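You operate a simulated robot arm through the tools that you are given. There is no shell and no other tool. Be economical: measure what you need, move in short steps, check, and stop when the job is done.

Carry out the task below with a simulated two-armed robot. There is one attempt and no reset: what you move stays moved.

TASK
Hold the pump drip pan on the top of the steel table steady with one hand and put the pack that says "7" from the top of the grey bench in it with the other.
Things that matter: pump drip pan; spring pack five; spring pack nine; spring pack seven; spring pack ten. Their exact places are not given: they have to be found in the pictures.

The check looks at the end state, three seconds after you hand in, the way a careful person would. Anything else that was tipped, shoved, dropped, spilled or broken makes it a failure.

THE ROBOT
Two 6-joint arms with two-finger parallel grippers on one trunk, on a base that drives. Base frame: it is fixed to the floor where the robot stands at the start and does not move with it; the origin is under the middle of the robot, x ahead of it, y to its left, z up. Lengths are in m, angles in rad, forces in N, time in s.
The left shoulder is at the start at [0.06, 0.187, 1.147], the right one opposite. Places, roughly: pump drip pan [0.5, 3.5, 0.75]. Payload 1.57 kg a hand.
The TCP of each hand is the grasp point between the finger pads, 0.03 m short of the fingertips. In the tool frame z runs along the fingers and y along their closing line. The gripper opens to 0.11 m. The fingers are 0.024 m wide and 0.012 m thick; the gripper's body (0.048 by 0.112 m) begins 0.078 m behind the TCP.
Orientation is told as [roll, pitch, yaw] about the base's x, y, z axes, in that order, counted from this pose: with the fingers straight down and closing along the base's y, the tool's x points along the base's -x, its y along +y and its z along -z.

THE INTERFACE
- The arms move only by the tool move_arm. It takes "left_deltas", "right_deltas" or both (then of equal length, played together; a hand with none holds still); each is a list of rows, each a list of 7 numbers: the shift along the tool's x, y, z in cm, then the turn, a rotation vector about the tool's x, y, z in rad, then the gripper command, from -1 (fully open) to 1 (shut), values between in proportion. In form: [[tx, ty, tz, wx, wy, wz, grip], ...]. A call has 1 to 20 rows; each row is the pose to reach, as a shift and turn from the pose commanded when the call began, along the tool's axes at that moment. Rows are played at 5 a second. More than 0.05 m and 0.15 rad between two rows, or a gripper value outside its range, and nothing of the call is played. Where a pose cannot be reached the arm comes as near as it can. A force on the tool above 40 N (or 10 N above the force at the start of the call, whichever is more), or a blocked arm, ends the call early, and 0.2 s more pass. Each finger travels about 0.153 m/s and halts on what it meets, pressing with about 40 N; the grip force reading is that of the motor and also rises with nothing between the fingers. The clock runs only during rows and for 0.2 s after the last one: add rows that repeat a pose to give the fingers time. The reply holds the time, the measured pose of the TCP, the force on the tool along the base axes, the opening and the grip force, in the units named above and with some noise, with the torque about the TCP (base axes, N m) and any sound that the robot's microphone picked up.
- Cameras (640 x 400 px; columns grow to the right, rows downward): "scene" is now at [0.0151, -0.0058, 1.6861]; the picture's right is [-0.08, -1.00, 0.00], its down [-0.77, 0.06, -0.63] and it looks along [0.63, -0.05, -0.78] (base axes); focal length 261 px, centre (320, 200). "left" rides on the left gripper at [0.07, -0.016, -0.141] in its tool frame; the picture's right is [0.23, 0.97, 0.00], its down [-0.85, 0.20, -0.48] and it looks along [-0.47, 0.11, 0.88] (tool axes); focal length 222 px, centre (320, 200). "right" rides on the right gripper at [0.07, 0.016, -0.141] in its tool frame; the picture's right is [-0.23, 0.97, 0.00], its down [-0.86, -0.20, -0.48] and it looks along [-0.47, -0.11, 0.88] (tool axes); focal length 222 px, centre (320, 200).
- get_image(camera): a new picture of that camera. No time passes.
- slide_trunk(by): slides the trunk up (or, below 0, down) by that many m; the arms and the scene camera ride with it, the base frame stays. It gives what a move gives, with no picture.
- base_move(legs): drives the robot by 1 to 6 legs, each [ahead, left, turn to the left] in m, m and rad, along the robot's own axes; the way and the turn of a leg run together, so that a leg with both is an arc; at most 1.5 m and 3.142 rad a leg. The arms and the cameras ride along, it lands a little off, and it stops where it bumps. It gives what a move gives.
- head_to(pan, tilt): turns the head with the scene camera to pan (to the left, within 1.501 rad either way) and tilt (down, from -0.506 to 1.204), counted from straight ahead of the robot. It gives what a move gives.
- probe_pixels(camera, pixels): there is no depth. For up to 12 entries [column, row, z] of the newest picture of that camera ("zoom" is the newest enlarged one), the place [x, y] in the base frame at which the ray of that pixel passes the height z, good to about 0.002 m. No time passes.
- inspect(camera, box): a new picture of the part [left, top, right, bottom] of that camera's present view, enlarged. No time passes.
- finish_job(): hands the job in; it is judged then, once.

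Work in short steps. Measure before you move; look again where a grasp or a placing could have gone wrong, and mend it. You have 80 turns and 62 pictures in all, those below and enlarged ones among them. Open the grippers and draw the arms clear of the work before you hand the job in, unless the task says otherwise; then end with one line.

The tools are called as name(argument=value, ...) on one line, values as JSON. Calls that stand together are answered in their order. move_arm: Moves the arms, as the interface text tells. Its arguments: {"type":"object","properties":{"left_deltas":{"type":"array","items":{"type":"array","items":{"type":"number"}}},"right_deltas":{"type":"array","items":{"type":"array","items":{"type":"number"}}}},"required":[]} The other tools are called the same way: slide_trunk (by) slides the trunk up or down; base_move (legs) drives the base; head_to (pan, tilt) turns the head that bears the scene camera; get_image (camera) takes a picture; probe_pixels (camera, pixels) gives the place at which the rays of pixels pass given heights; inspect (camera, box) takes an enlarged picture of a part of a camera's view; finish_job () hands the job in.

At the start:

```text
t: 0.0
left_eef_pos: [0.4598, 0.2235, 1.1395]
left_tcp_rot: [0.001, 0.001, -0.001]
left_force: [0.6, 0.0, 0.0]
left_wrist_torque: [0.0, -0.02, -0.05]
left_width: 0.1101
left_grip_force: 0.1
right_eef_pos: [0.4364, -0.1712, 1.1439]
right_tcp_rot: [-0.001, 0.0, 0.001]
right_force: [-0.5, -0.2, 0.3]
right_wrist_torque: [0.0, 0.02, 0.02]
right_width: 0.1097
right_grip_force: 0.0
trunk travel left (down, up): [-0.775, 0.215]
robot x, y, heading: [-0.0016, -0.0021, -0.002]
head pan, tilt: [-0.077, 0.888]
```

scene: 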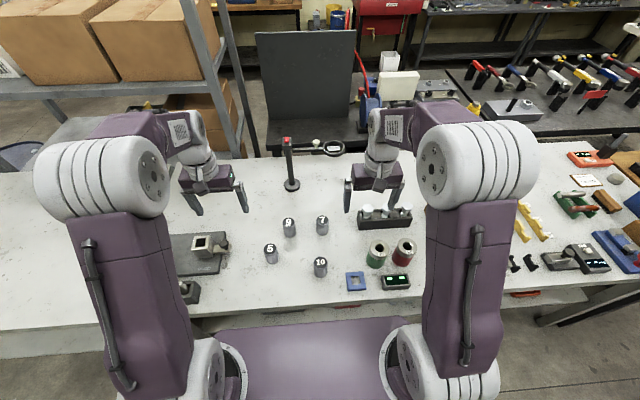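
right: 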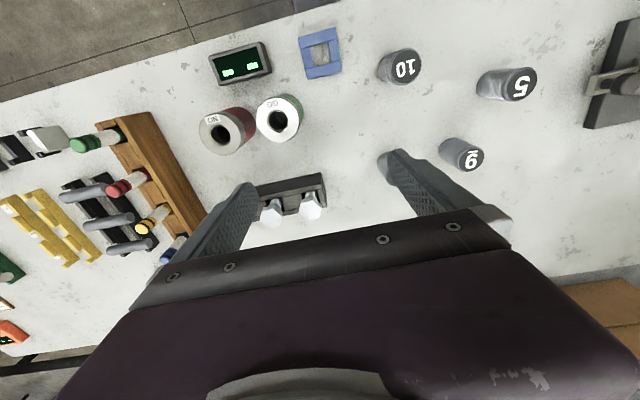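
left: 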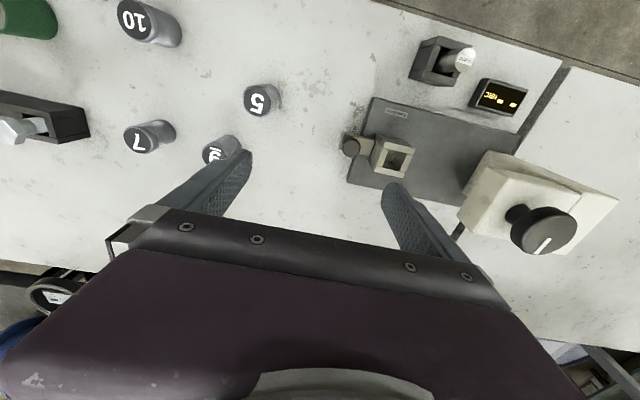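

The scene picture shows cylinders 9 (289,225), 7 (322,222), 5 (271,252), 10 (320,265). I enlarge that part to measure.

inspect(camera="scene", box=[240, 190, 400, 290])

```text
4.00 times, centred on (320, 240) of scene
```

zoom: 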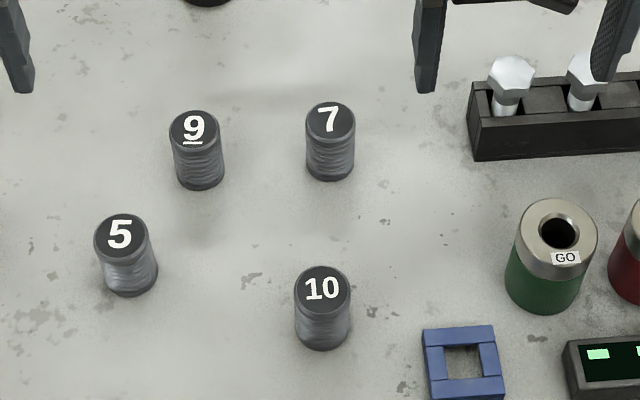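

Pack 7: top disc at zoom (330,120), bottom front at (330,181). I probe these for place and size.

probe_pixels(camera="zoom", pixels=[[330, 181, 0.82], [306, 170, 0.82], [354, 170, 0.82], [330, 120, 0.86], [330, 120, 0.87], [330, 120, 0.88], [305, 120, 0.87], [355, 120, 0.87], [330, 102, 0.87], [330, 138, 0.87], [195, 128, 0.87], [322, 288, 0.87]])

```text
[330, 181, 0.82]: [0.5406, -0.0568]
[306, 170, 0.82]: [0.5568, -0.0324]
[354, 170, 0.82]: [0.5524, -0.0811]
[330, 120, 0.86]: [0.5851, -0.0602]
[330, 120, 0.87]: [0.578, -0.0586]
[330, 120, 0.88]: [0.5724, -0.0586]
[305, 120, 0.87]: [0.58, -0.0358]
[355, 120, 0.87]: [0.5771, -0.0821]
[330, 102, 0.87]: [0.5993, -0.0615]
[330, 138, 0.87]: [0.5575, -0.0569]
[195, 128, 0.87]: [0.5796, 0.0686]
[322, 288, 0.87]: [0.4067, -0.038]
```

Pack 7 stands at about (0.565, -0.058), about 0.047 m across, top at about z 0.89. I bring the right hand above it, and look towards the pan at the left.

move_arm(right_deltas=[[-2.6, 2.2, 2.6, 0, 0, 0, -1], [-5.2, 4.5, 5.2, 0, 0, 0, -1], [-7.8, 6.8, 7.8, 0, 0, 0, -1], [-10.4, 9, 10.4, 0, 0, 0, -1], [-12.9, 11.3, 13, 0, 0, 0, -1], [-12.9, 11.3, 15, 0, 0, 0, -1], [-12.9, 11.3, 15, 0, 0, 0, -1]])

get_image(camera="right")

get_image(camera="scene")

```text
t: 1.6
left_eef_pos: [0.4591, 0.2223, 1.1417]
left_tcp_rot: [0.0, -0.002, 0.0]
left_force: [0.2, -0.3, 0.0]
left_wrist_torque: [0.0, -0.02, 0.03]
left_width: 0.1103
left_grip_force: 0.1
right_eef_pos: [0.5644, -0.0582, 0.9957]
right_tcp_rot: [0.001, 0.0, -0.001]
right_force: [-0.3, -0.3, -0.8]
right_wrist_torque: [0.02, 0.0, -0.05]
right_width: 0.11
right_grip_force: 0.2
trunk travel left (down, up): [-0.775, 0.215]
robot x, y, heading: [0.0025, -0.0034, -0.004]
head pan, tilt: [-0.077, 0.888]
```

```text
57 pictures are left
```

right: 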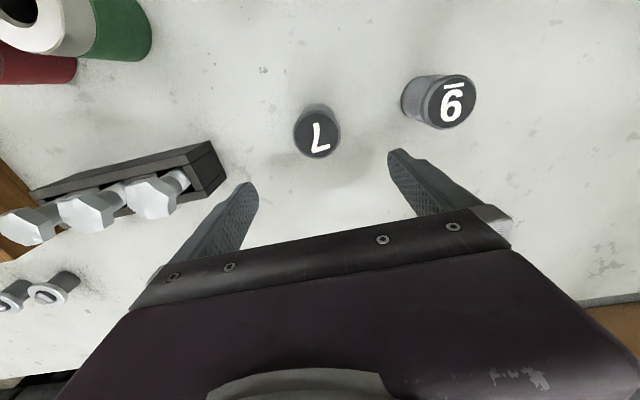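

```text
56 pictures are left
```

scene: 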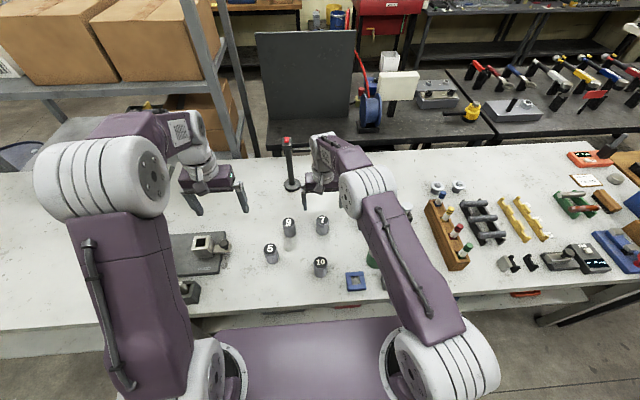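

The right camera shows pack 7's top at (317,133). I probe it to refine the place and height.

probe_pixels(camera="right", pixels=[[317, 134, 0.87], [317, 134, 0.88], [317, 134, 0.89], [294, 134, 0.89], [341, 134, 0.89], [317, 158, 0.89], [317, 110, 0.89], [318, 103, 0.82]])

inspect(camera="right", box=[240, 80, 400, 180])

```text
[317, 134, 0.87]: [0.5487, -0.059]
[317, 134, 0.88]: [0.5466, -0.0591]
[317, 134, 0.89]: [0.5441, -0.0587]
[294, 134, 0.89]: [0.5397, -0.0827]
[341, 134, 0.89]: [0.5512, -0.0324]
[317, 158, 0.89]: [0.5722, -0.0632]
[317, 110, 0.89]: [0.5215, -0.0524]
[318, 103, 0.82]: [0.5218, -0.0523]
```

```text
4.00 times, centred on (320, 130) of right
```

zoom: 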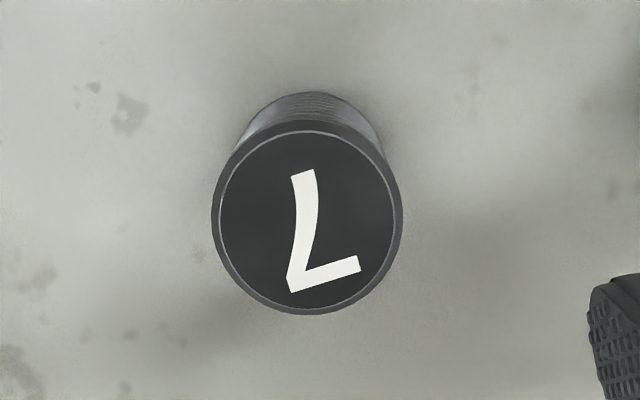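

The two cameras agree only if the bench top is nearer 0.855 and the pack's top is at about 0.935, at (0.538, -0.058). I shift back 2.6 cm at the same height and look again to settle this.

move_arm(right_deltas=[[2.6, 0, 0, 0, 0, 0, -1], [2.6, 0, 0, 0, 0, 0, -1]])

get_image(camera="right")

inspect(camera="scene", box=[240, 130, 400, 230])

```text
t: 2.2
left_eef_pos: [0.4596, 0.2231, 1.1401]
left_tcp_rot: [-0.001, 0.0, 0.001]
left_force: [-0.9, -0.3, 0.0]
left_wrist_torque: [-0.01, 0.02, -0.01]
left_width: 0.1099
left_grip_force: 0.0
right_eef_pos: [0.54, -0.0586, 0.9951]
right_tcp_rot: [0.001, -0.002, 0.0]
right_force: [-0.2, 0.2, -0.6]
right_wrist_torque: [0.0, 0.01, -0.02]
right_width: 0.1101
right_grip_force: 0.1
trunk travel left (down, up): [-0.775, 0.215]
robot x, y, heading: [-0.0002, -0.0017, 0.001]
head pan, tilt: [-0.077, 0.888]
```

```text
54 pictures are left
```

right: 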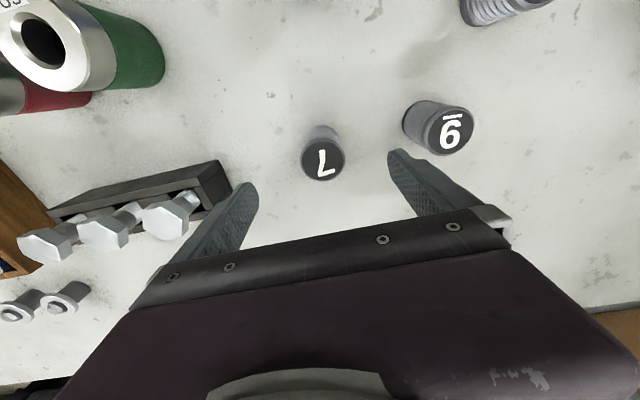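

```text
4.00 times, centred on (320, 180) of scene
```

zoom: 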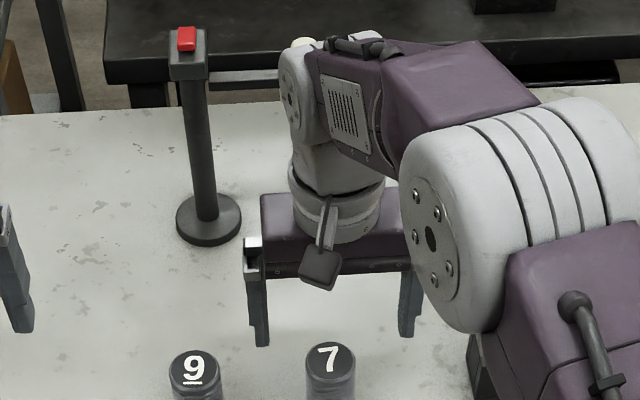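

I probe pack 7's top in the new right picture (322,160), and the fingertips at zoom (260,345) and (407,336) as a calibration check of the scene camera.

probe_pixels(camera="right", pixels=[[322, 160, 0.87], [322, 160, 0.9], [322, 160, 0.93], [301, 160, 0.9], [344, 160, 0.9], [324, 126, 0.82]])

probe_pixels(camera="zoom", pixels=[[260, 345, 0.965], [407, 336, 0.965], [330, 361, 0.87], [330, 361, 0.9], [330, 361, 0.93]])

```text
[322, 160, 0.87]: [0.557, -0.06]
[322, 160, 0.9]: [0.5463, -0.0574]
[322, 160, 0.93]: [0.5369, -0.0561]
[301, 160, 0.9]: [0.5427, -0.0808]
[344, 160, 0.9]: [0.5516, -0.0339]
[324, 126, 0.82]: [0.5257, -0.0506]
```

```text
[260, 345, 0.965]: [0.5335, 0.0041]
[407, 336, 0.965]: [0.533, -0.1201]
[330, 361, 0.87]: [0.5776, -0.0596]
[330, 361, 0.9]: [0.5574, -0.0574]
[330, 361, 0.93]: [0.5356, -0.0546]
```

All views now agree: the top is at (0.537, -0.056, 0.93) and the scene calibration is right. I descend 9 cm to a TCP height of about 0.905 and close.

move_arm(right_deltas=[[0.1, 0.2, 3, 0, 0, 0, -1], [0.2, 0.2, 6, 0, 0, 0, -1], [0.2, 0.2, 9, 0, 0, 0, -1], [0.2, 0.2, 9, 0, 0, 0, -1]])

get_image(camera="right")

```text
t: 3.2
left_eef_pos: [0.4585, 0.2235, 1.142]
left_tcp_rot: [0.001, -0.003, -0.001]
left_force: [-0.6, -0.3, -0.4]
left_wrist_torque: [-0.04, -0.02, 0.01]
left_width: 0.1098
left_grip_force: 0.0
right_eef_pos: [0.5365, -0.0564, 0.9053]
right_tcp_rot: [0.0, 0.001, 0.0]
right_force: [-0.1, 0.2, -1.6]
right_wrist_torque: [-0.01, 0.03, 0.0]
right_width: 0.11
right_grip_force: 0.0
trunk travel left (down, up): [-0.775, 0.215]
robot x, y, heading: [0.0015, -0.0017, 0.001]
head pan, tilt: [-0.077, 0.888]
```

```text
52 pictures are left
```

right: 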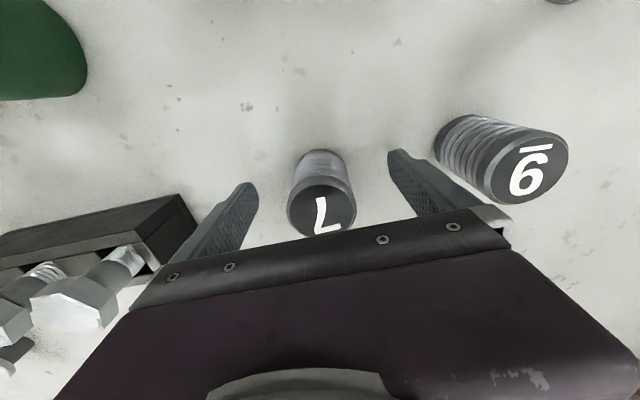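

Pack 7 is centred between the fingers. I close the gripper.

move_arm(right_deltas=[[0, 0, 0, 0, 0, 0, 0], [0, 0, 0, 0, 0, 0, 1], [0, 0, 0, 0, 0, 0, 1], [0, 0, 0, 0, 0, 0, 1], [0, 0, 0, 0, 0, 0, 1]])

```text
t: 4.4
left_eef_pos: [0.4593, 0.2233, 1.1409]
left_tcp_rot: [0.001, 0.001, 0.001]
left_force: [0.0, 0.3, -0.2]
left_wrist_torque: [-0.01, -0.02, -0.02]
left_width: 0.11
left_grip_force: 0.0
right_eef_pos: [0.5369, -0.0558, 0.9044]
right_tcp_rot: [-0.001, 0.0, 0.002]
right_force: [0.3, 0.7, 0.4]
right_wrist_torque: [0.1, -0.01, -0.03]
right_width: 0.0443
right_grip_force: 39.6
trunk travel left (down, up): [-0.775, 0.215]
robot x, y, heading: [0.0008, 0.0029, -0.001]
head pan, tilt: [-0.077, 0.888]
```

Gripped at 0.0443 m with 39.6 N. I lift straight up 20 cm.

move_arm(right_deltas=[[0, 0, -2, 0, 0, 0, 1], [0, 0, -5, 0, 0, 0, 1], [0, 0, -8.5, 0, 0, 0, 1], [0, 0, -12, 0, 0, 0, 1], [0, 0, -16, 0, 0, 0, 1], [0, 0, -20, 0, 0, 0, 1], [0, 0, -20, 0, 0, 0, 1]])

get_image(camera="right")

head_to(pan=1.45, tilt=0.45)

get_image(camera="scene")

```text
t: 6.0
left_eef_pos: [0.4593, 0.2219, 1.1411]
left_tcp_rot: [-0.001, 0.0, 0.0]
left_force: [-0.5, 0.7, -1.1]
left_wrist_torque: [-0.01, 0.0, 0.02]
left_width: 0.1098
left_grip_force: 0.1
right_eef_pos: [0.5377, -0.0564, 1.1045]
right_tcp_rot: [-0.001, -0.001, -0.001]
right_force: [0.7, 0.1, -1.0]
right_wrist_torque: [-0.02, 0.02, 0.04]
right_width: 0.0
right_grip_force: 21.5
trunk travel left (down, up): [-0.775, 0.215]
robot x, y, heading: [0.0019, -0.0006, -0.003]
head pan, tilt: [-0.077, 0.888]
```

```text
51 pictures are left
```

right: 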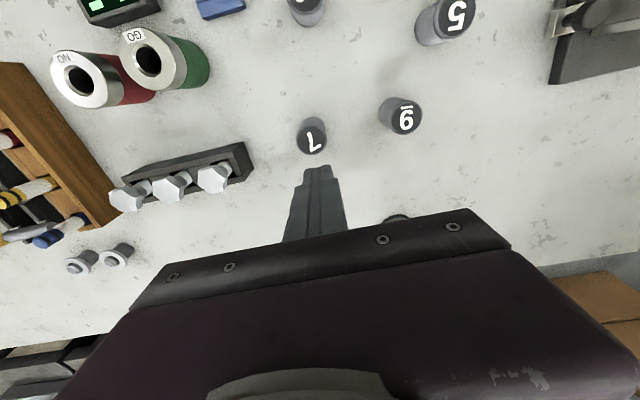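

```text
t: 7.6
left_eef_pos: [0.4602, 0.2217, 1.1412]
left_tcp_rot: [0.001, 0.001, 0.001]
left_force: [-0.3, -1.0, 0.4]
left_wrist_torque: [0.01, 0.0, -0.03]
left_width: 0.1101
left_grip_force: 0.0
right_eef_pos: [0.5364, -0.0558, 1.1042]
right_tcp_rot: [0.0, 0.0, 0.0]
right_force: [-0.1, 0.0, -0.4]
right_wrist_torque: [0.03, -0.03, -0.02]
right_width: 0.0001
right_grip_force: 21.1
trunk travel left (down, up): [-0.775, 0.215]
robot x, y, heading: [-0.0008, -0.0017, -0.0]
head pan, tilt: [1.45, 0.45]
```

```text
50 pictures are left
```

scene: 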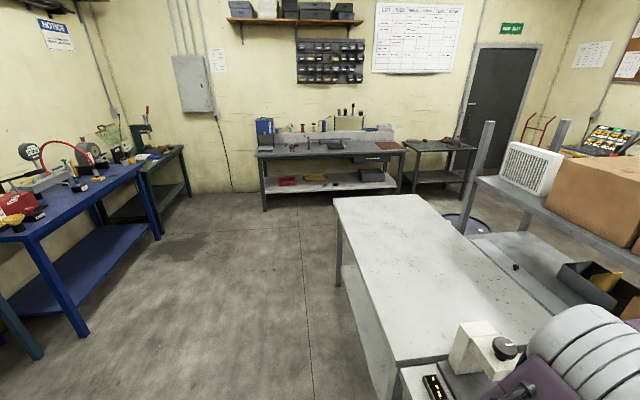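

The fingers shut on nothing: the pack slipped out and is still standing. I enlarge the right view to see its shape and whether it has shifted.

inspect(camera="right", box=[270, 90, 430, 190])

head_to(pan=-0.077, tilt=0.888)

inspect(camera="scene", box=[272, 195, 352, 245])

```text
4.00 times, centred on (350, 140) of right
```

zoom: 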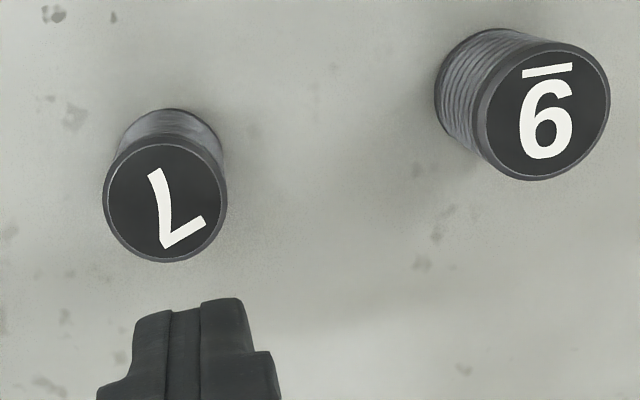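

```text
t: 9.2
left_eef_pos: [0.4584, 0.2227, 1.1403]
left_tcp_rot: [0.001, 0.0, 0.001]
left_force: [-0.1, -0.2, 0.2]
left_wrist_torque: [0.01, -0.03, 0.01]
left_width: 0.1101
left_grip_force: 0.1
right_eef_pos: [0.5368, -0.0555, 1.1042]
right_tcp_rot: [-0.001, 0.001, 0.0]
right_force: [-0.1, -0.4, -0.3]
right_wrist_torque: [-0.01, 0.0, -0.01]
right_width: 0.0
right_grip_force: 20.6
trunk travel left (down, up): [-0.775, 0.215]
robot x, y, heading: [-0.001, 0.0031, 0.002]
head pan, tilt: [-0.077, 0.888]
```

```text
8.00 times, centred on (312, 220) of scene
```

zoom: 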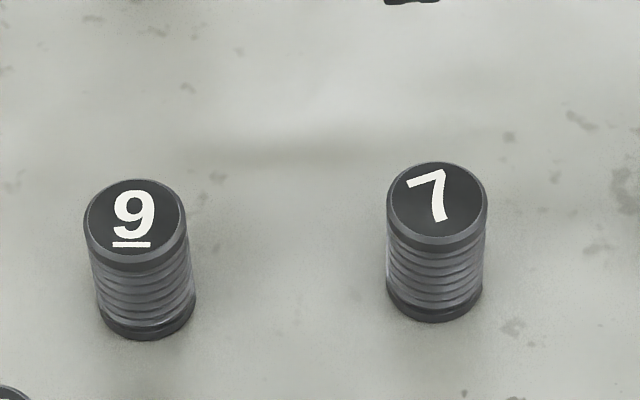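

Pack 7 still stands but has shifted about 1.5 cm to the right (-y); 9 is unmoved. I measure its new place.

probe_pixels(camera="zoom", pixels=[[437, 202, 0.93], [387, 202, 0.93], [488, 202, 0.93], [434, 321, 0.855], [386, 300, 0.855], [482, 300, 0.855], [390, 262, 0.905], [483, 262, 0.905]])

probe_pixels(camera="right", pixels=[[311, 140, 0.93], [133, 206, 0.93]])

```text
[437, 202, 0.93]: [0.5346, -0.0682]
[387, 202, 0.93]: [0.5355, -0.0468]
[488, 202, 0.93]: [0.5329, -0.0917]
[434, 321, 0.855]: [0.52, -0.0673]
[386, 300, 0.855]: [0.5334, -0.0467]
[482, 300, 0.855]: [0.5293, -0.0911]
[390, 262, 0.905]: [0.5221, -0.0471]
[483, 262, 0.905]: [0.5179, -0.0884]
```

```text
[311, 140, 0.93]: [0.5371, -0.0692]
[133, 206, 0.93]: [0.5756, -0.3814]
```

New centre about (0.537, -0.069). I open, shift 1.3 cm to the right, and go down to a slightly lower grasp (TCP 0.897).

move_arm(right_deltas=[[0, -1.3, 0, 0, 0, 0, -1], [0, -1.3, 0, 0, 0, 0, -1], [0, -1.3, 4.5, 0, 0, 0, -1], [0, -1.3, 9, 0, 0, 0, -1], [0, -1.3, 13, 0, 0, 0, -1], [0, -1.3, 17, 0, 0, 0, -1], [0, -1.3, 19, 0, 0, 0, -1], [0, -1.3, 20.6, 0, 0, 0, -1], [0, -1.3, 20.6, 0, 0, 0, -1]])

get_image(camera="right")

```text
t: 11.2
left_eef_pos: [0.4586, 0.2223, 1.1411]
left_tcp_rot: [0.0, 0.002, 0.0]
left_force: [0.1, -0.9, -0.3]
left_wrist_torque: [0.01, -0.01, 0.04]
left_width: 0.1098
left_grip_force: 0.1
right_eef_pos: [0.537, -0.0675, 0.8982]
right_tcp_rot: [0.0, 0.0, -0.001]
right_force: [0.0, -0.5, -0.3]
right_wrist_torque: [-0.01, -0.01, 0.0]
right_width: 0.1099
right_grip_force: 0.1
trunk travel left (down, up): [-0.775, 0.215]
robot x, y, heading: [0.0004, 0.0023, 0.002]
head pan, tilt: [-0.077, 0.888]
```

```text
47 pictures are left
```

right: 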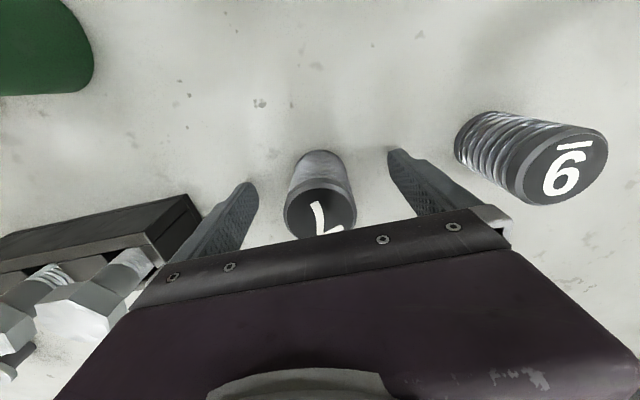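

Centred again. I close and lift only 1.5 cm slowly to see whether it holds and what it weighs.

move_arm(right_deltas=[[0, 0, 0, 0, 0, 0, 0], [0, 0, 0, 0, 0, 0, 1], [0, 0, 0, 0, 0, 0, 1], [0, 0, 0, 0, 0, 0, 1], [0, 0, 0, 0, 0, 0, 1], [0, 0, -0.3, 0, 0, 0, 1], [0, 0, -0.6, 0, 0, 0, 1], [0, 0, -0.9, 0, 0, 0, 1], [0, 0, -1.2, 0, 0, 0, 1], [0, 0, -1.5, 0, 0, 0, 1], [0, 0, -1.5, 0, 0, 0, 1]])

get_image(camera="right")

```text
t: 13.6
left_eef_pos: [0.4594, 0.2229, 1.1403]
left_tcp_rot: [-0.002, 0.0, 0.0]
left_force: [0.3, 0.1, -1.0]
left_wrist_torque: [-0.01, -0.01, 0.0]
left_width: 0.1099
left_grip_force: 0.1
right_eef_pos: [0.5368, -0.0687, 0.9124]
right_tcp_rot: [-0.002, 0.0, 0.0]
right_force: [0.0, 0.1, -3.4]
right_wrist_torque: [-0.02, 0.0, 0.04]
right_width: 0.0443
right_grip_force: 39.9
trunk travel left (down, up): [-0.775, 0.215]
robot x, y, heading: [-0.0025, 0.0014, -0.001]
head pan, tilt: [-0.077, 0.888]
```

```text
46 pictures are left
```

right: 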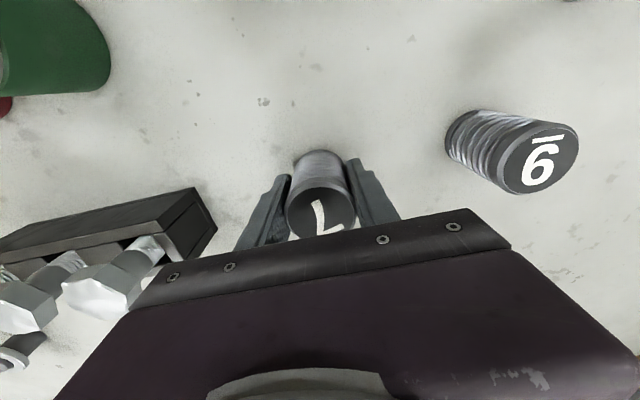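

Force reads -3.4 N down and the pack seems to come along (top at (320,207), as before). I lift another 2 cm slowly and wait to see if it creeps.

move_arm(right_deltas=[[0, 0, -0.5, 0, 0, 0, 1], [0, 0, -1, 0, 0, 0, 1], [0, 0, -1.5, 0, 0, 0, 1], [0, 0, -2, 0, 0, 0, 1], [0, 0, -2, 0, 0, 0, 1], [0, 0, -2, 0, 0, 0, 1], [0, 0, -2, 0, 0, 0, 1], [0, 0, -2, 0, 0, 0, 1]])

get_image(camera="right")

inspect(camera="scene", box=[272, 185, 352, 235])

```text
t: 15.4
left_eef_pos: [0.4592, 0.2228, 1.1402]
left_tcp_rot: [-0.001, -0.002, 0.0]
left_force: [-0.6, 0.0, -0.5]
left_wrist_torque: [0.0, -0.01, -0.02]
left_width: 0.1101
left_grip_force: 0.0
right_eef_pos: [0.5355, -0.0683, 0.9313]
right_tcp_rot: [0.0, 0.001, 0.001]
right_force: [0.1, 0.0, -3.7]
right_wrist_torque: [-0.03, 0.02, -0.01]
right_width: 0.0443
right_grip_force: 40.1
trunk travel left (down, up): [-0.775, 0.215]
robot x, y, heading: [-0.0006, 0.0014, -0.003]
head pan, tilt: [-0.077, 0.888]
```

```text
45 pictures are left
```

right: 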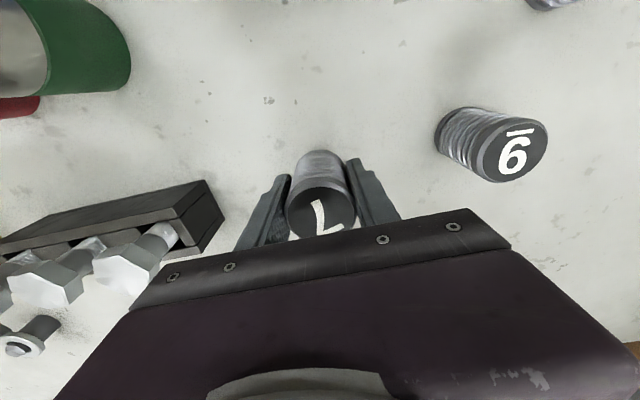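

```text
8.00 times, centred on (312, 210) of scene
```

zoom: 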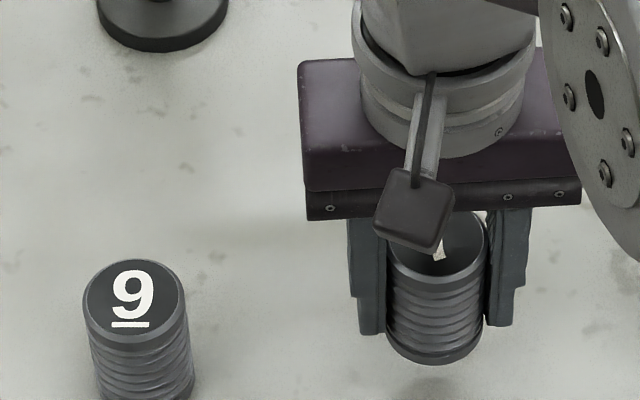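

It holds without creep (3.7 N, about 0.37 kg). I raise it gently to about z 1.08, then look to the left for the pan.

move_arm(right_deltas=[[0, 0, -1, 0, 0, 0, 1], [0, 0, -2, 0, 0, 0, 1], [0, 0, -3, 0, 0, 0, 1], [0, 0, -4, 0, 0, 0, 1], [0, 0, -5, 0, 0, 0, 1], [0, 0, -6, 0, 0, 0, 1], [0, 0, -7, 0, 0, 0, 1], [0, 0, -8, 0, 0, 0, 1], [0, 0, -9, 0, 0, 0, 1], [0, 0, -10, 0, 0, 0, 1], [0, 0, -11, 0, 0, 0, 1], [0, 0, -12, 0, 0, 0, 1], [0, 0, -13, 0, 0, 0, 1], [0, 0, -14, 0, 0, 0, 1], [0, 0, -15, 0, 0, 0, 1]])

head_to(pan=1.45, tilt=0.3)

inspect(camera="scene", box=[200, 60, 520, 260])

```text
t: 18.6
left_eef_pos: [0.4587, 0.224, 1.1408]
left_tcp_rot: [0.0, 0.0, 0.002]
left_force: [0.6, 0.6, 0.0]
left_wrist_torque: [0.02, -0.01, 0.01]
left_width: 0.11
left_grip_force: 0.1
right_eef_pos: [0.5372, -0.0694, 1.0818]
right_tcp_rot: [-0.001, 0.002, 0.0]
right_force: [0.4, 0.0, -2.9]
right_wrist_torque: [-0.04, -0.03, 0.01]
right_width: 0.0442
right_grip_force: 40.3
trunk travel left (down, up): [-0.775, 0.215]
robot x, y, heading: [0.0026, 0.0001, 0.008]
head pan, tilt: [-0.077, 0.888]
```

```text
t: 20.3
left_eef_pos: [0.4602, 0.2233, 1.1413]
left_tcp_rot: [0.001, 0.0, 0.001]
left_force: [-0.1, -0.2, 0.1]
left_wrist_torque: [0.0, 0.02, 0.02]
left_width: 0.11
left_grip_force: 0.0
right_eef_pos: [0.5373, -0.0697, 1.0819]
right_tcp_rot: [-0.001, 0.0, 0.0]
right_force: [0.0, 0.1, -3.0]
right_wrist_torque: [0.0, 0.0, 0.02]
right_width: 0.0443
right_grip_force: 40.3
trunk travel left (down, up): [-0.775, 0.215]
robot x, y, heading: [-0.0002, -0.0007, 0.001]
head pan, tilt: [1.45, 0.3]
```

```text
2.00 times, centred on (360, 160) of scene
```

zoom: 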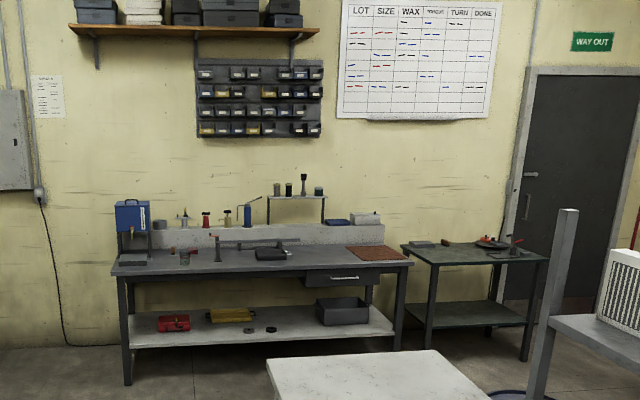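

The grey table by the wall carries a dark, pan-like thing at zoom (270,254). I probe this, the table's corners and the grey bench's end.

probe_pixels(camera="zoom", pixels=[[270, 254, 0.75], [112, 272, 0.75], [413, 262, 0.75], [125, 385, 0.0], [400, 348, 0.0], [268, 360, 0.855], [432, 351, 0.855], [527, 360, 0.0], [256, 258, 0.75], [286, 258, 0.75]])

inspect(camera="scene", box=[250, 155, 410, 255])

```text
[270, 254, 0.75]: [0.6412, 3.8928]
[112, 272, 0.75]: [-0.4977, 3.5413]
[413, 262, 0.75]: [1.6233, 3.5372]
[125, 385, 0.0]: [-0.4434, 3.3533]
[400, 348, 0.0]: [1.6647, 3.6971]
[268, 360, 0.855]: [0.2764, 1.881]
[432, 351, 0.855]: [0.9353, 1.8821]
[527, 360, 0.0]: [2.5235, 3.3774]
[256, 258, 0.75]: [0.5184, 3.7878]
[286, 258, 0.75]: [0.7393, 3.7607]
```

```text
4.00 times, centred on (330, 205) of scene
```

zoom: 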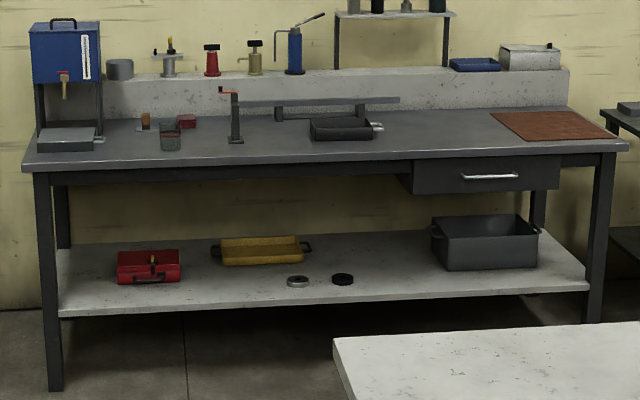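

The pan looks to be the dark box at zoom (340,128) on the table top. I back off 0.5 m from the bench, then go left past its end (bench ends at y 1.88).

base_move(legs=[[-0.5, 0, 0], [0, 1.3, 0], [0, 1.2, 0]])

```text
t: 34.9
left_eef_pos: [-0.0266, 2.6983, 1.1397]
left_tcp_rot: [-0.001, 0.001, -0.006]
left_force: [0.0, 0.1, -0.2]
left_wrist_torque: [0.01, 0.0, 0.01]
left_width: 0.1102
left_grip_force: 0.1
right_eef_pos: [0.0488, 2.4053, 1.0814]
right_tcp_rot: [-0.002, 0.0, -0.006]
right_force: [-0.2, 0.3, -4.6]
right_wrist_torque: [-0.01, 0.03, 0.0]
right_width: 0.0442
right_grip_force: 39.9
trunk travel left (down, up): [-0.775, 0.215]
robot x, y, heading: [-0.4881, 2.4797, -0.01]
head pan, tilt: [1.45, 0.3]
```

Still gripped. I turn left to face the table and go 1.05 m to the right, then look.

base_move(legs=[[0, 0, 1.58], [0, -1.05, 0]])

head_to(pan=0, tilt=0.6)

get_image(camera="scene")

```text
t: 44.2
left_eef_pos: [0.3378, 2.9419, 1.1405]
left_tcp_rot: [0.0, -0.001, 1.569]
left_force: [0.3, -0.4, 0.5]
left_wrist_torque: [-0.01, -0.01, 0.03]
left_width: 0.1099
left_grip_force: 0.3
right_eef_pos: [0.6309, 3.0192, 1.0818]
right_tcp_rot: [-0.001, 0.001, 1.57]
right_force: [0.0, 0.4, -3.7]
right_wrist_torque: [-0.01, 0.01, -0.01]
right_width: 0.044
right_grip_force: 39.6
trunk travel left (down, up): [-0.775, 0.215]
robot x, y, heading: [0.5608, 2.4828, 1.572]
head pan, tilt: [1.45, 0.3]
```

```text
t: 45.8
left_eef_pos: [0.3388, 2.9423, 1.1404]
left_tcp_rot: [0.001, 0.0, 1.569]
left_force: [0.6, -0.8, 0.3]
left_wrist_torque: [0.01, -0.02, -0.01]
left_width: 0.1099
left_grip_force: 0.1
right_eef_pos: [0.6317, 3.0208, 1.0814]
right_tcp_rot: [0.0, 0.001, 1.569]
right_force: [1.3, -0.7, -3.7]
right_wrist_torque: [-0.01, 0.01, 0.0]
right_width: 0.0442
right_grip_force: 40.0
trunk travel left (down, up): [-0.775, 0.215]
robot x, y, heading: [0.5607, 2.4833, 1.567]
head pan, tilt: [0.0, 0.6]
```

```text
41 pictures are left
```

scene: 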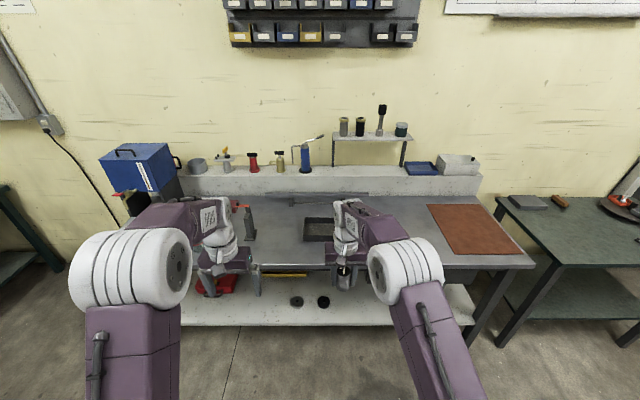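

The pan is at about (320,228), partly hidden behind the right hand. I enlarge it.

inspect(camera="scene", box=[216, 170, 424, 300])

```text
3.08 times, centred on (320, 235) of scene
```

zoom: 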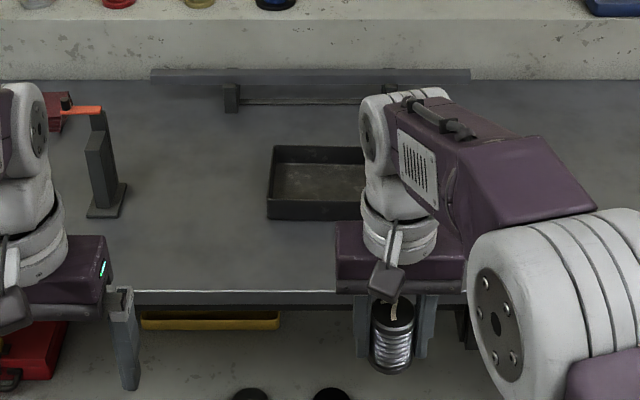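

I probe the pan's visible corners, the table's front edge, and the post on the left.

probe_pixels(camera="zoom", pixels=[[200, 292, 0.75], [268, 219, 0.75], [276, 148, 0.78], [268, 200, 0.78], [355, 221, 0.75], [105, 215, 0.75], [150, 75, 0.8], [230, 110, 0.75], [100, 108, 0.9]])

```text
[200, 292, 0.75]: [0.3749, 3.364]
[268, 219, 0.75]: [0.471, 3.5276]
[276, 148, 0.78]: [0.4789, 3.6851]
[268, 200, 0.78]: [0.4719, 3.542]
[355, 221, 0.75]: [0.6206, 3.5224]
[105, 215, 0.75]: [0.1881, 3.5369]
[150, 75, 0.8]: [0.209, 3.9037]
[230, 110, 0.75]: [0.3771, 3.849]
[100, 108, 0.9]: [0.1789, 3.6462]
```

The table's front edge is near y 3.36 and the pan starts at about x 0.47, y 3.53. I drive 0.55 m ahead, keeping the hands high, then look again.

base_move(legs=[[0.3, 0, 0], [0.27, 0, 0]])

head_to(pan=0, tilt=0.9)

get_image(camera="scene")

get_image(camera="left")

```text
t: 49.3
left_eef_pos: [0.3321, 3.5115, 1.1411]
left_tcp_rot: [0.001, -0.002, 1.575]
left_force: [0.5, -1.2, -0.7]
left_wrist_torque: [0.0, -0.02, 0.0]
left_width: 0.1101
left_grip_force: 0.0
right_eef_pos: [0.6237, 3.5908, 1.0826]
right_tcp_rot: [-0.001, 0.0, 1.577]
right_force: [0.2, -0.6, -3.7]
right_wrist_torque: [0.04, 0.0, 0.0]
right_width: 0.0439
right_grip_force: 39.8
trunk travel left (down, up): [-0.775, 0.215]
robot x, y, heading: [0.5546, 3.0571, 1.574]
head pan, tilt: [0.0, 0.6]
```

```text
t: 50.1
left_eef_pos: [0.3325, 3.5137, 1.1404]
left_tcp_rot: [0.001, 0.0, 1.576]
left_force: [0.0, 0.8, 0.1]
left_wrist_torque: [0.0, -0.01, -0.04]
left_width: 0.1101
left_grip_force: 0.0
right_eef_pos: [0.6253, 3.5924, 1.0825]
right_tcp_rot: [0.001, 0.001, 1.575]
right_force: [1.0, -0.4, -2.8]
right_wrist_torque: [-0.02, 0.0, -0.01]
right_width: 0.0441
right_grip_force: 40.0
trunk travel left (down, up): [-0.775, 0.215]
robot x, y, heading: [0.5583, 3.0545, 1.575]
head pan, tilt: [0.0, 0.901]
```

```text
39 pictures are left
```

scene: 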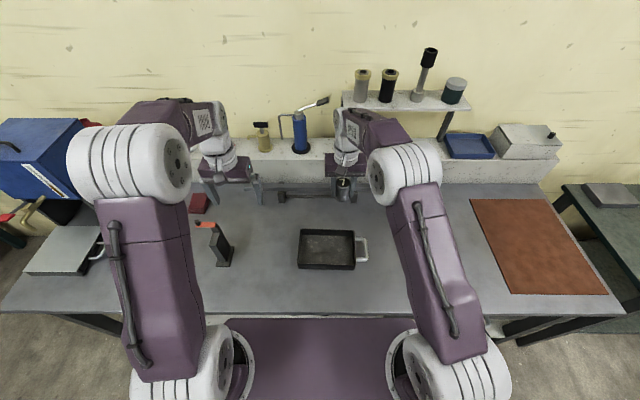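

```text
38 pictures are left
```

left: 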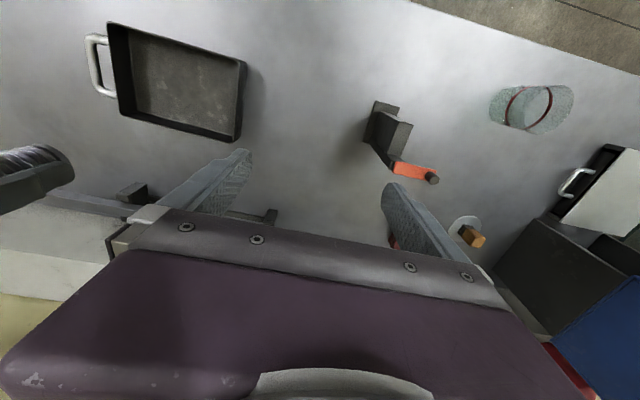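

Now the whole pan is seen in both pictures, with its handle to the right. I enlarge both views to measure its rim and the table's height.

inspect(camera="scene", box=[256, 210, 384, 290])

inspect(camera="left", box=[70, 10, 262, 150])

```text
5.00 times, centred on (320, 250) of scene
```

zoom: 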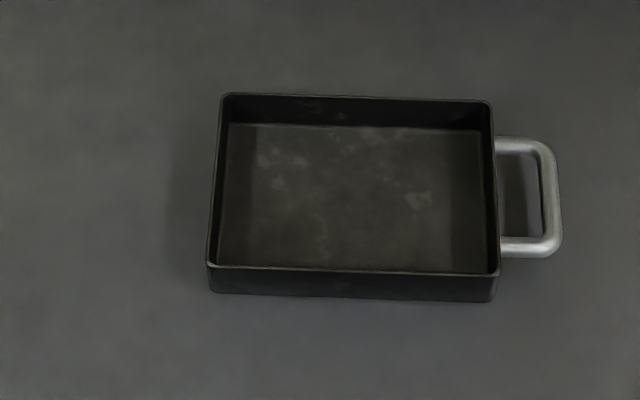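

```text
2.86 times, centred on (166, 80) of left
```

zoom: 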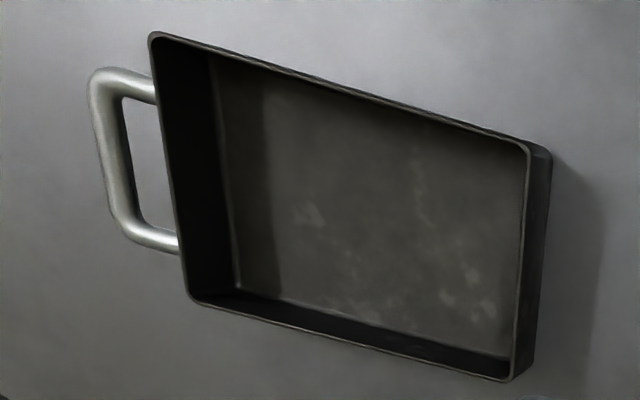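

I probe the rim's four corners from both cameras at two heights to triangulate.

probe_pixels(camera="scene", pixels=[[297.6, 262.8, 0.75], [297.6, 262.8, 0.8], [355.4, 264.6, 0.75], [355.4, 264.6, 0.8], [300.4, 229, 0.75], [300.4, 229, 0.8], [354, 230.2, 0.75], [354, 230.2, 0.8], [298.5, 268.4, 0.75]])

probe_pixels(camera="left", pixels=[[240.1, 61.8, 0.75], [240.1, 61.8, 0.8], [107.3, 22.3, 0.75], [107.3, 22.3, 0.8], [232.4, 142.2, 0.75], [232.4, 142.2, 0.8], [119.8, 114.3, 0.75], [119.8, 114.3, 0.8]])

```text
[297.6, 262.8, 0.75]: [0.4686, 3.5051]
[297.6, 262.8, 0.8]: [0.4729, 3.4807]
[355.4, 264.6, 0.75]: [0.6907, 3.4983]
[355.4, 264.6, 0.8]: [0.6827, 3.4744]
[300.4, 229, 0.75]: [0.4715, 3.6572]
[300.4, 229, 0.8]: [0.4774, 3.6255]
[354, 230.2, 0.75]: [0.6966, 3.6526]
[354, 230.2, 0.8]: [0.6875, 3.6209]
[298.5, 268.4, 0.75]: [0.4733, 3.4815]
```

```text
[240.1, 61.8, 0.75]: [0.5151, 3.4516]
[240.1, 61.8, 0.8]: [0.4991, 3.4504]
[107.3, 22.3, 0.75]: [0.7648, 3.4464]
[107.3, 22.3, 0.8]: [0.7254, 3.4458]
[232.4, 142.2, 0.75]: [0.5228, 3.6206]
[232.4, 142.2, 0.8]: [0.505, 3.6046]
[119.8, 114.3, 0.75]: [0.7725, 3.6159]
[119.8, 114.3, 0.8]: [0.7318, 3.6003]
```

Triangulated: the rim is at z about 0.863, x 0.479 to 0.674, y 3.447 to 3.584; floor about 0.82. The left hand will straddle the left wall at x 0.481; I bring it above at z 1.0 and look.

move_arm(left_deltas=[[0.3, -2.5, 2.3, 0, 0, 0, -1], [0.6, -5, 4.6, 0, 0, 0, -1], [0.9, -7.5, 7, 0, 0, 0, -1], [1.2, -10, 9.3, 0, 0, 0, -1], [1.5, -12.5, 11.6, 0, 0, 0, -1], [1.7, -14.8, 14, 0, 0, 0, -1], [1.7, -14.8, 14, 0, 0, 0, -1]])

get_image(camera="left")

get_image(camera="right")

```text
t: 51.7
left_eef_pos: [0.4805, 3.4994, 1.0016]
left_tcp_rot: [-0.001, 0.001, 1.576]
left_force: [0.2, -0.6, 0.0]
left_wrist_torque: [-0.01, -0.03, 0.01]
left_width: 0.1099
left_grip_force: 0.1
right_eef_pos: [0.6235, 3.591, 1.0819]
right_tcp_rot: [0.0, -0.001, 1.578]
right_force: [-0.7, 0.4, -3.5]
right_wrist_torque: [0.0, 0.0, 0.0]
right_width: 0.0442
right_grip_force: 39.7
trunk travel left (down, up): [-0.775, 0.215]
robot x, y, heading: [0.5574, 3.0542, 1.579]
head pan, tilt: [0.0, 0.901]
```

```text
35 pictures are left
```

left: 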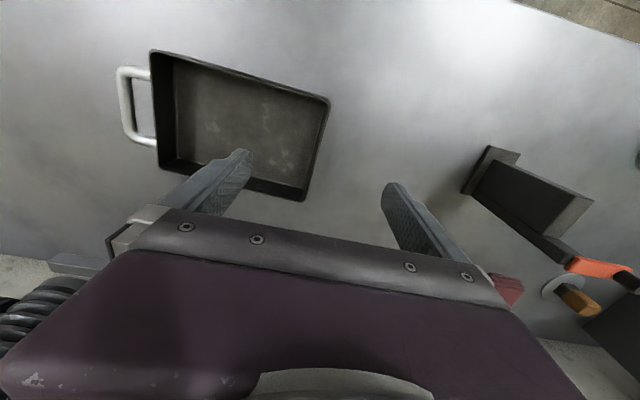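

```text
34 pictures are left
```

right: 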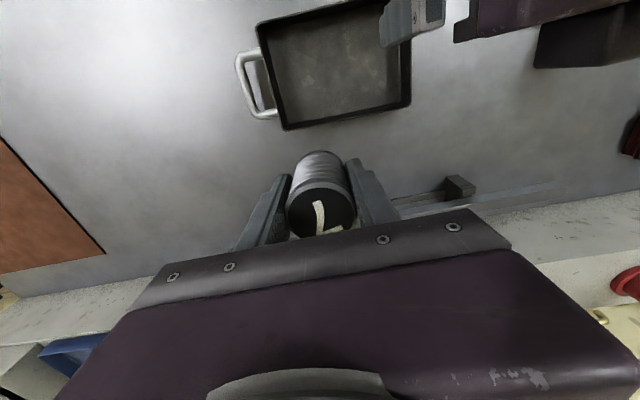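

I check the rim corners in the new left picture: near-left (329,101), far-left (304,200), near-right (151,51), far-right (162,164), and the floor corner.

probe_pixels(camera="left", pixels=[[329, 101, 0.863], [304, 200, 0.863], [151, 51, 0.863], [162, 164, 0.863], [329, 101, 0.83], [304, 200, 0.83], [151, 51, 0.83], [162, 164, 0.83]])

probe_pixels(camera="right", pixels=[[256, 24, 0.863], [284, 129, 0.863], [411, 106, 0.863], [284, 129, 0.83]])

```text
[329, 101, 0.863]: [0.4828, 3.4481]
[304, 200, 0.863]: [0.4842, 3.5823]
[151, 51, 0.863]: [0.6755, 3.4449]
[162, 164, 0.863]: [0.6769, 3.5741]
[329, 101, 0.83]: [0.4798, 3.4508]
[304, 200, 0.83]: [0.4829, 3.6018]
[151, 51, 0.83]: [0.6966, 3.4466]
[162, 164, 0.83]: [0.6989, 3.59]
```

```text
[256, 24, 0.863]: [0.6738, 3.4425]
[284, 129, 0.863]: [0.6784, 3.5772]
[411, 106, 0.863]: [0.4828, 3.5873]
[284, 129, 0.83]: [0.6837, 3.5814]
```

All three views give rim z 0.863 and the left wall near x 0.485. The left hand goes down 13.2 cm, shifted 0.4 cm, with fingers straddling the wall.

move_arm(left_deltas=[[0, -0.4, 3, 0, 0, 0, -1], [0, -0.4, 6, 0, 0, 0, -1], [0, -0.4, 9, 0, 0, 0, -1], [0, -0.4, 11.5, 0, 0, 0, -1], [0, -0.4, 13.2, 0, 0, 0, -1], [0, -0.4, 13.2, 0, 0, 0, -1]])

get_image(camera="left")

```text
t: 53.1
left_eef_pos: [0.4844, 3.4977, 0.8685]
left_tcp_rot: [0.0, 0.001, 1.576]
left_force: [0.3, -0.2, 0.3]
left_wrist_torque: [-0.02, -0.01, 0.03]
left_width: 0.11
left_grip_force: 0.0
right_eef_pos: [0.6246, 3.592, 1.0824]
right_tcp_rot: [0.002, 0.0, 1.576]
right_force: [0.8, -0.2, -3.5]
right_wrist_torque: [-0.01, -0.02, 0.02]
right_width: 0.0442
right_grip_force: 39.6
trunk travel left (down, up): [-0.775, 0.215]
robot x, y, heading: [0.5581, 3.0511, 1.58]
head pan, tilt: [0.0, 0.901]
```

```text
33 pictures are left
```

left: 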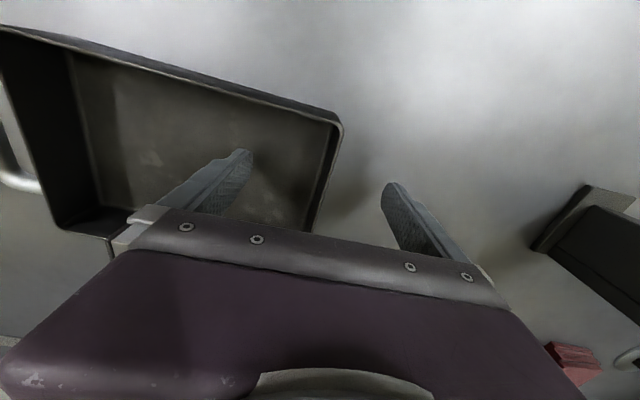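

The fingers straddle the left wall, which passes the TCP pixel (319,193) within a few px. I close the left gripper gradually.

move_arm(left_deltas=[[0, 0, 0, 0, 0, 0, -0.5], [0, 0, 0, 0, 0, 0, 0], [0, 0, 0, 0, 0, 0, 0.5], [0, 0, 0, 0, 0, 0, 0.8], [0, 0, 0, 0, 0, 0, 1], [0, 0, 0, 0, 0, 0, 1]])

get_image(camera="left")

get_image(camera="right")

```text
t: 54.5
left_eef_pos: [0.4843, 3.4987, 0.8694]
left_tcp_rot: [0.0, -0.002, 1.576]
left_force: [-0.2, -0.2, -1.3]
left_wrist_torque: [-0.05, 0.29, 0.01]
left_width: 0.0026
left_grip_force: 24.1
right_eef_pos: [0.6232, 3.5933, 1.0817]
right_tcp_rot: [0.0, 0.001, 1.576]
right_force: [0.6, 1.1, -4.0]
right_wrist_torque: [-0.01, 0.01, 0.04]
right_width: 0.044
right_grip_force: 39.5
trunk travel left (down, up): [-0.775, 0.215]
robot x, y, heading: [0.5575, 3.055, 1.579]
head pan, tilt: [0.0, 0.901]
```

```text
32 pictures are left
```

left: 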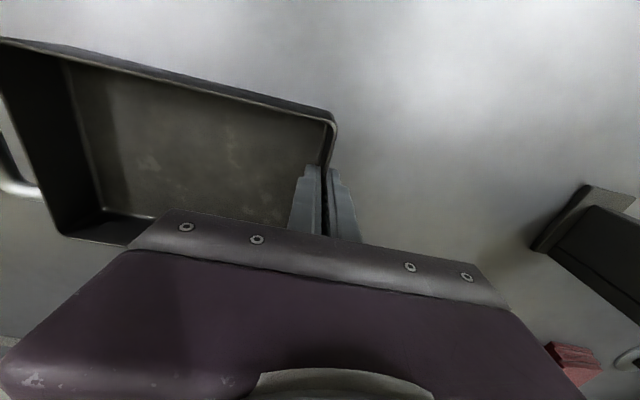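

```text
31 pictures are left
```

right: 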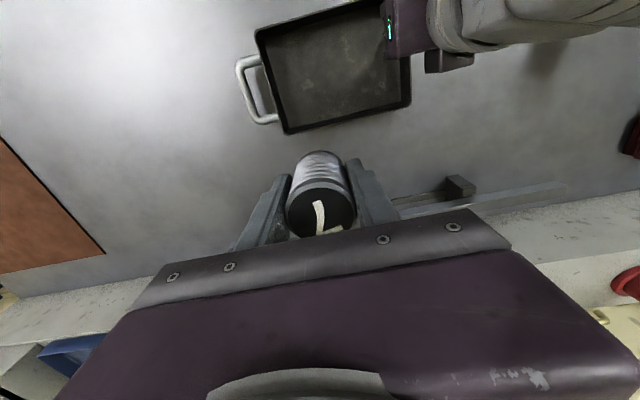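

The left hand holds the wall (0.0026 m). I probe the pan corners anew in the right picture: near-right (255,29), far-right (286,133), far-left (411,106).

probe_pixels(camera="right", pixels=[[255, 29, 0.863], [286, 133, 0.863], [411, 106, 0.863], [292, 122, 0.83], [268, 43, 0.83], [380, 103, 0.83]])

inspect(camera="scene", box=[240, 190, 400, 290])

```text
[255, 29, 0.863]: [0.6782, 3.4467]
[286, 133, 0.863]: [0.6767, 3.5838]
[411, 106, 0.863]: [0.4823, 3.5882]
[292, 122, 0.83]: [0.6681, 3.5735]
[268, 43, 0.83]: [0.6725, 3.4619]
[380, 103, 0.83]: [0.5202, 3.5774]
```

```text
4.00 times, centred on (320, 240) of scene
```

zoom: 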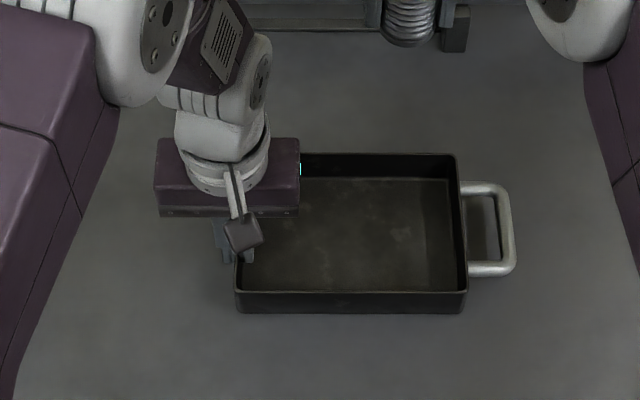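

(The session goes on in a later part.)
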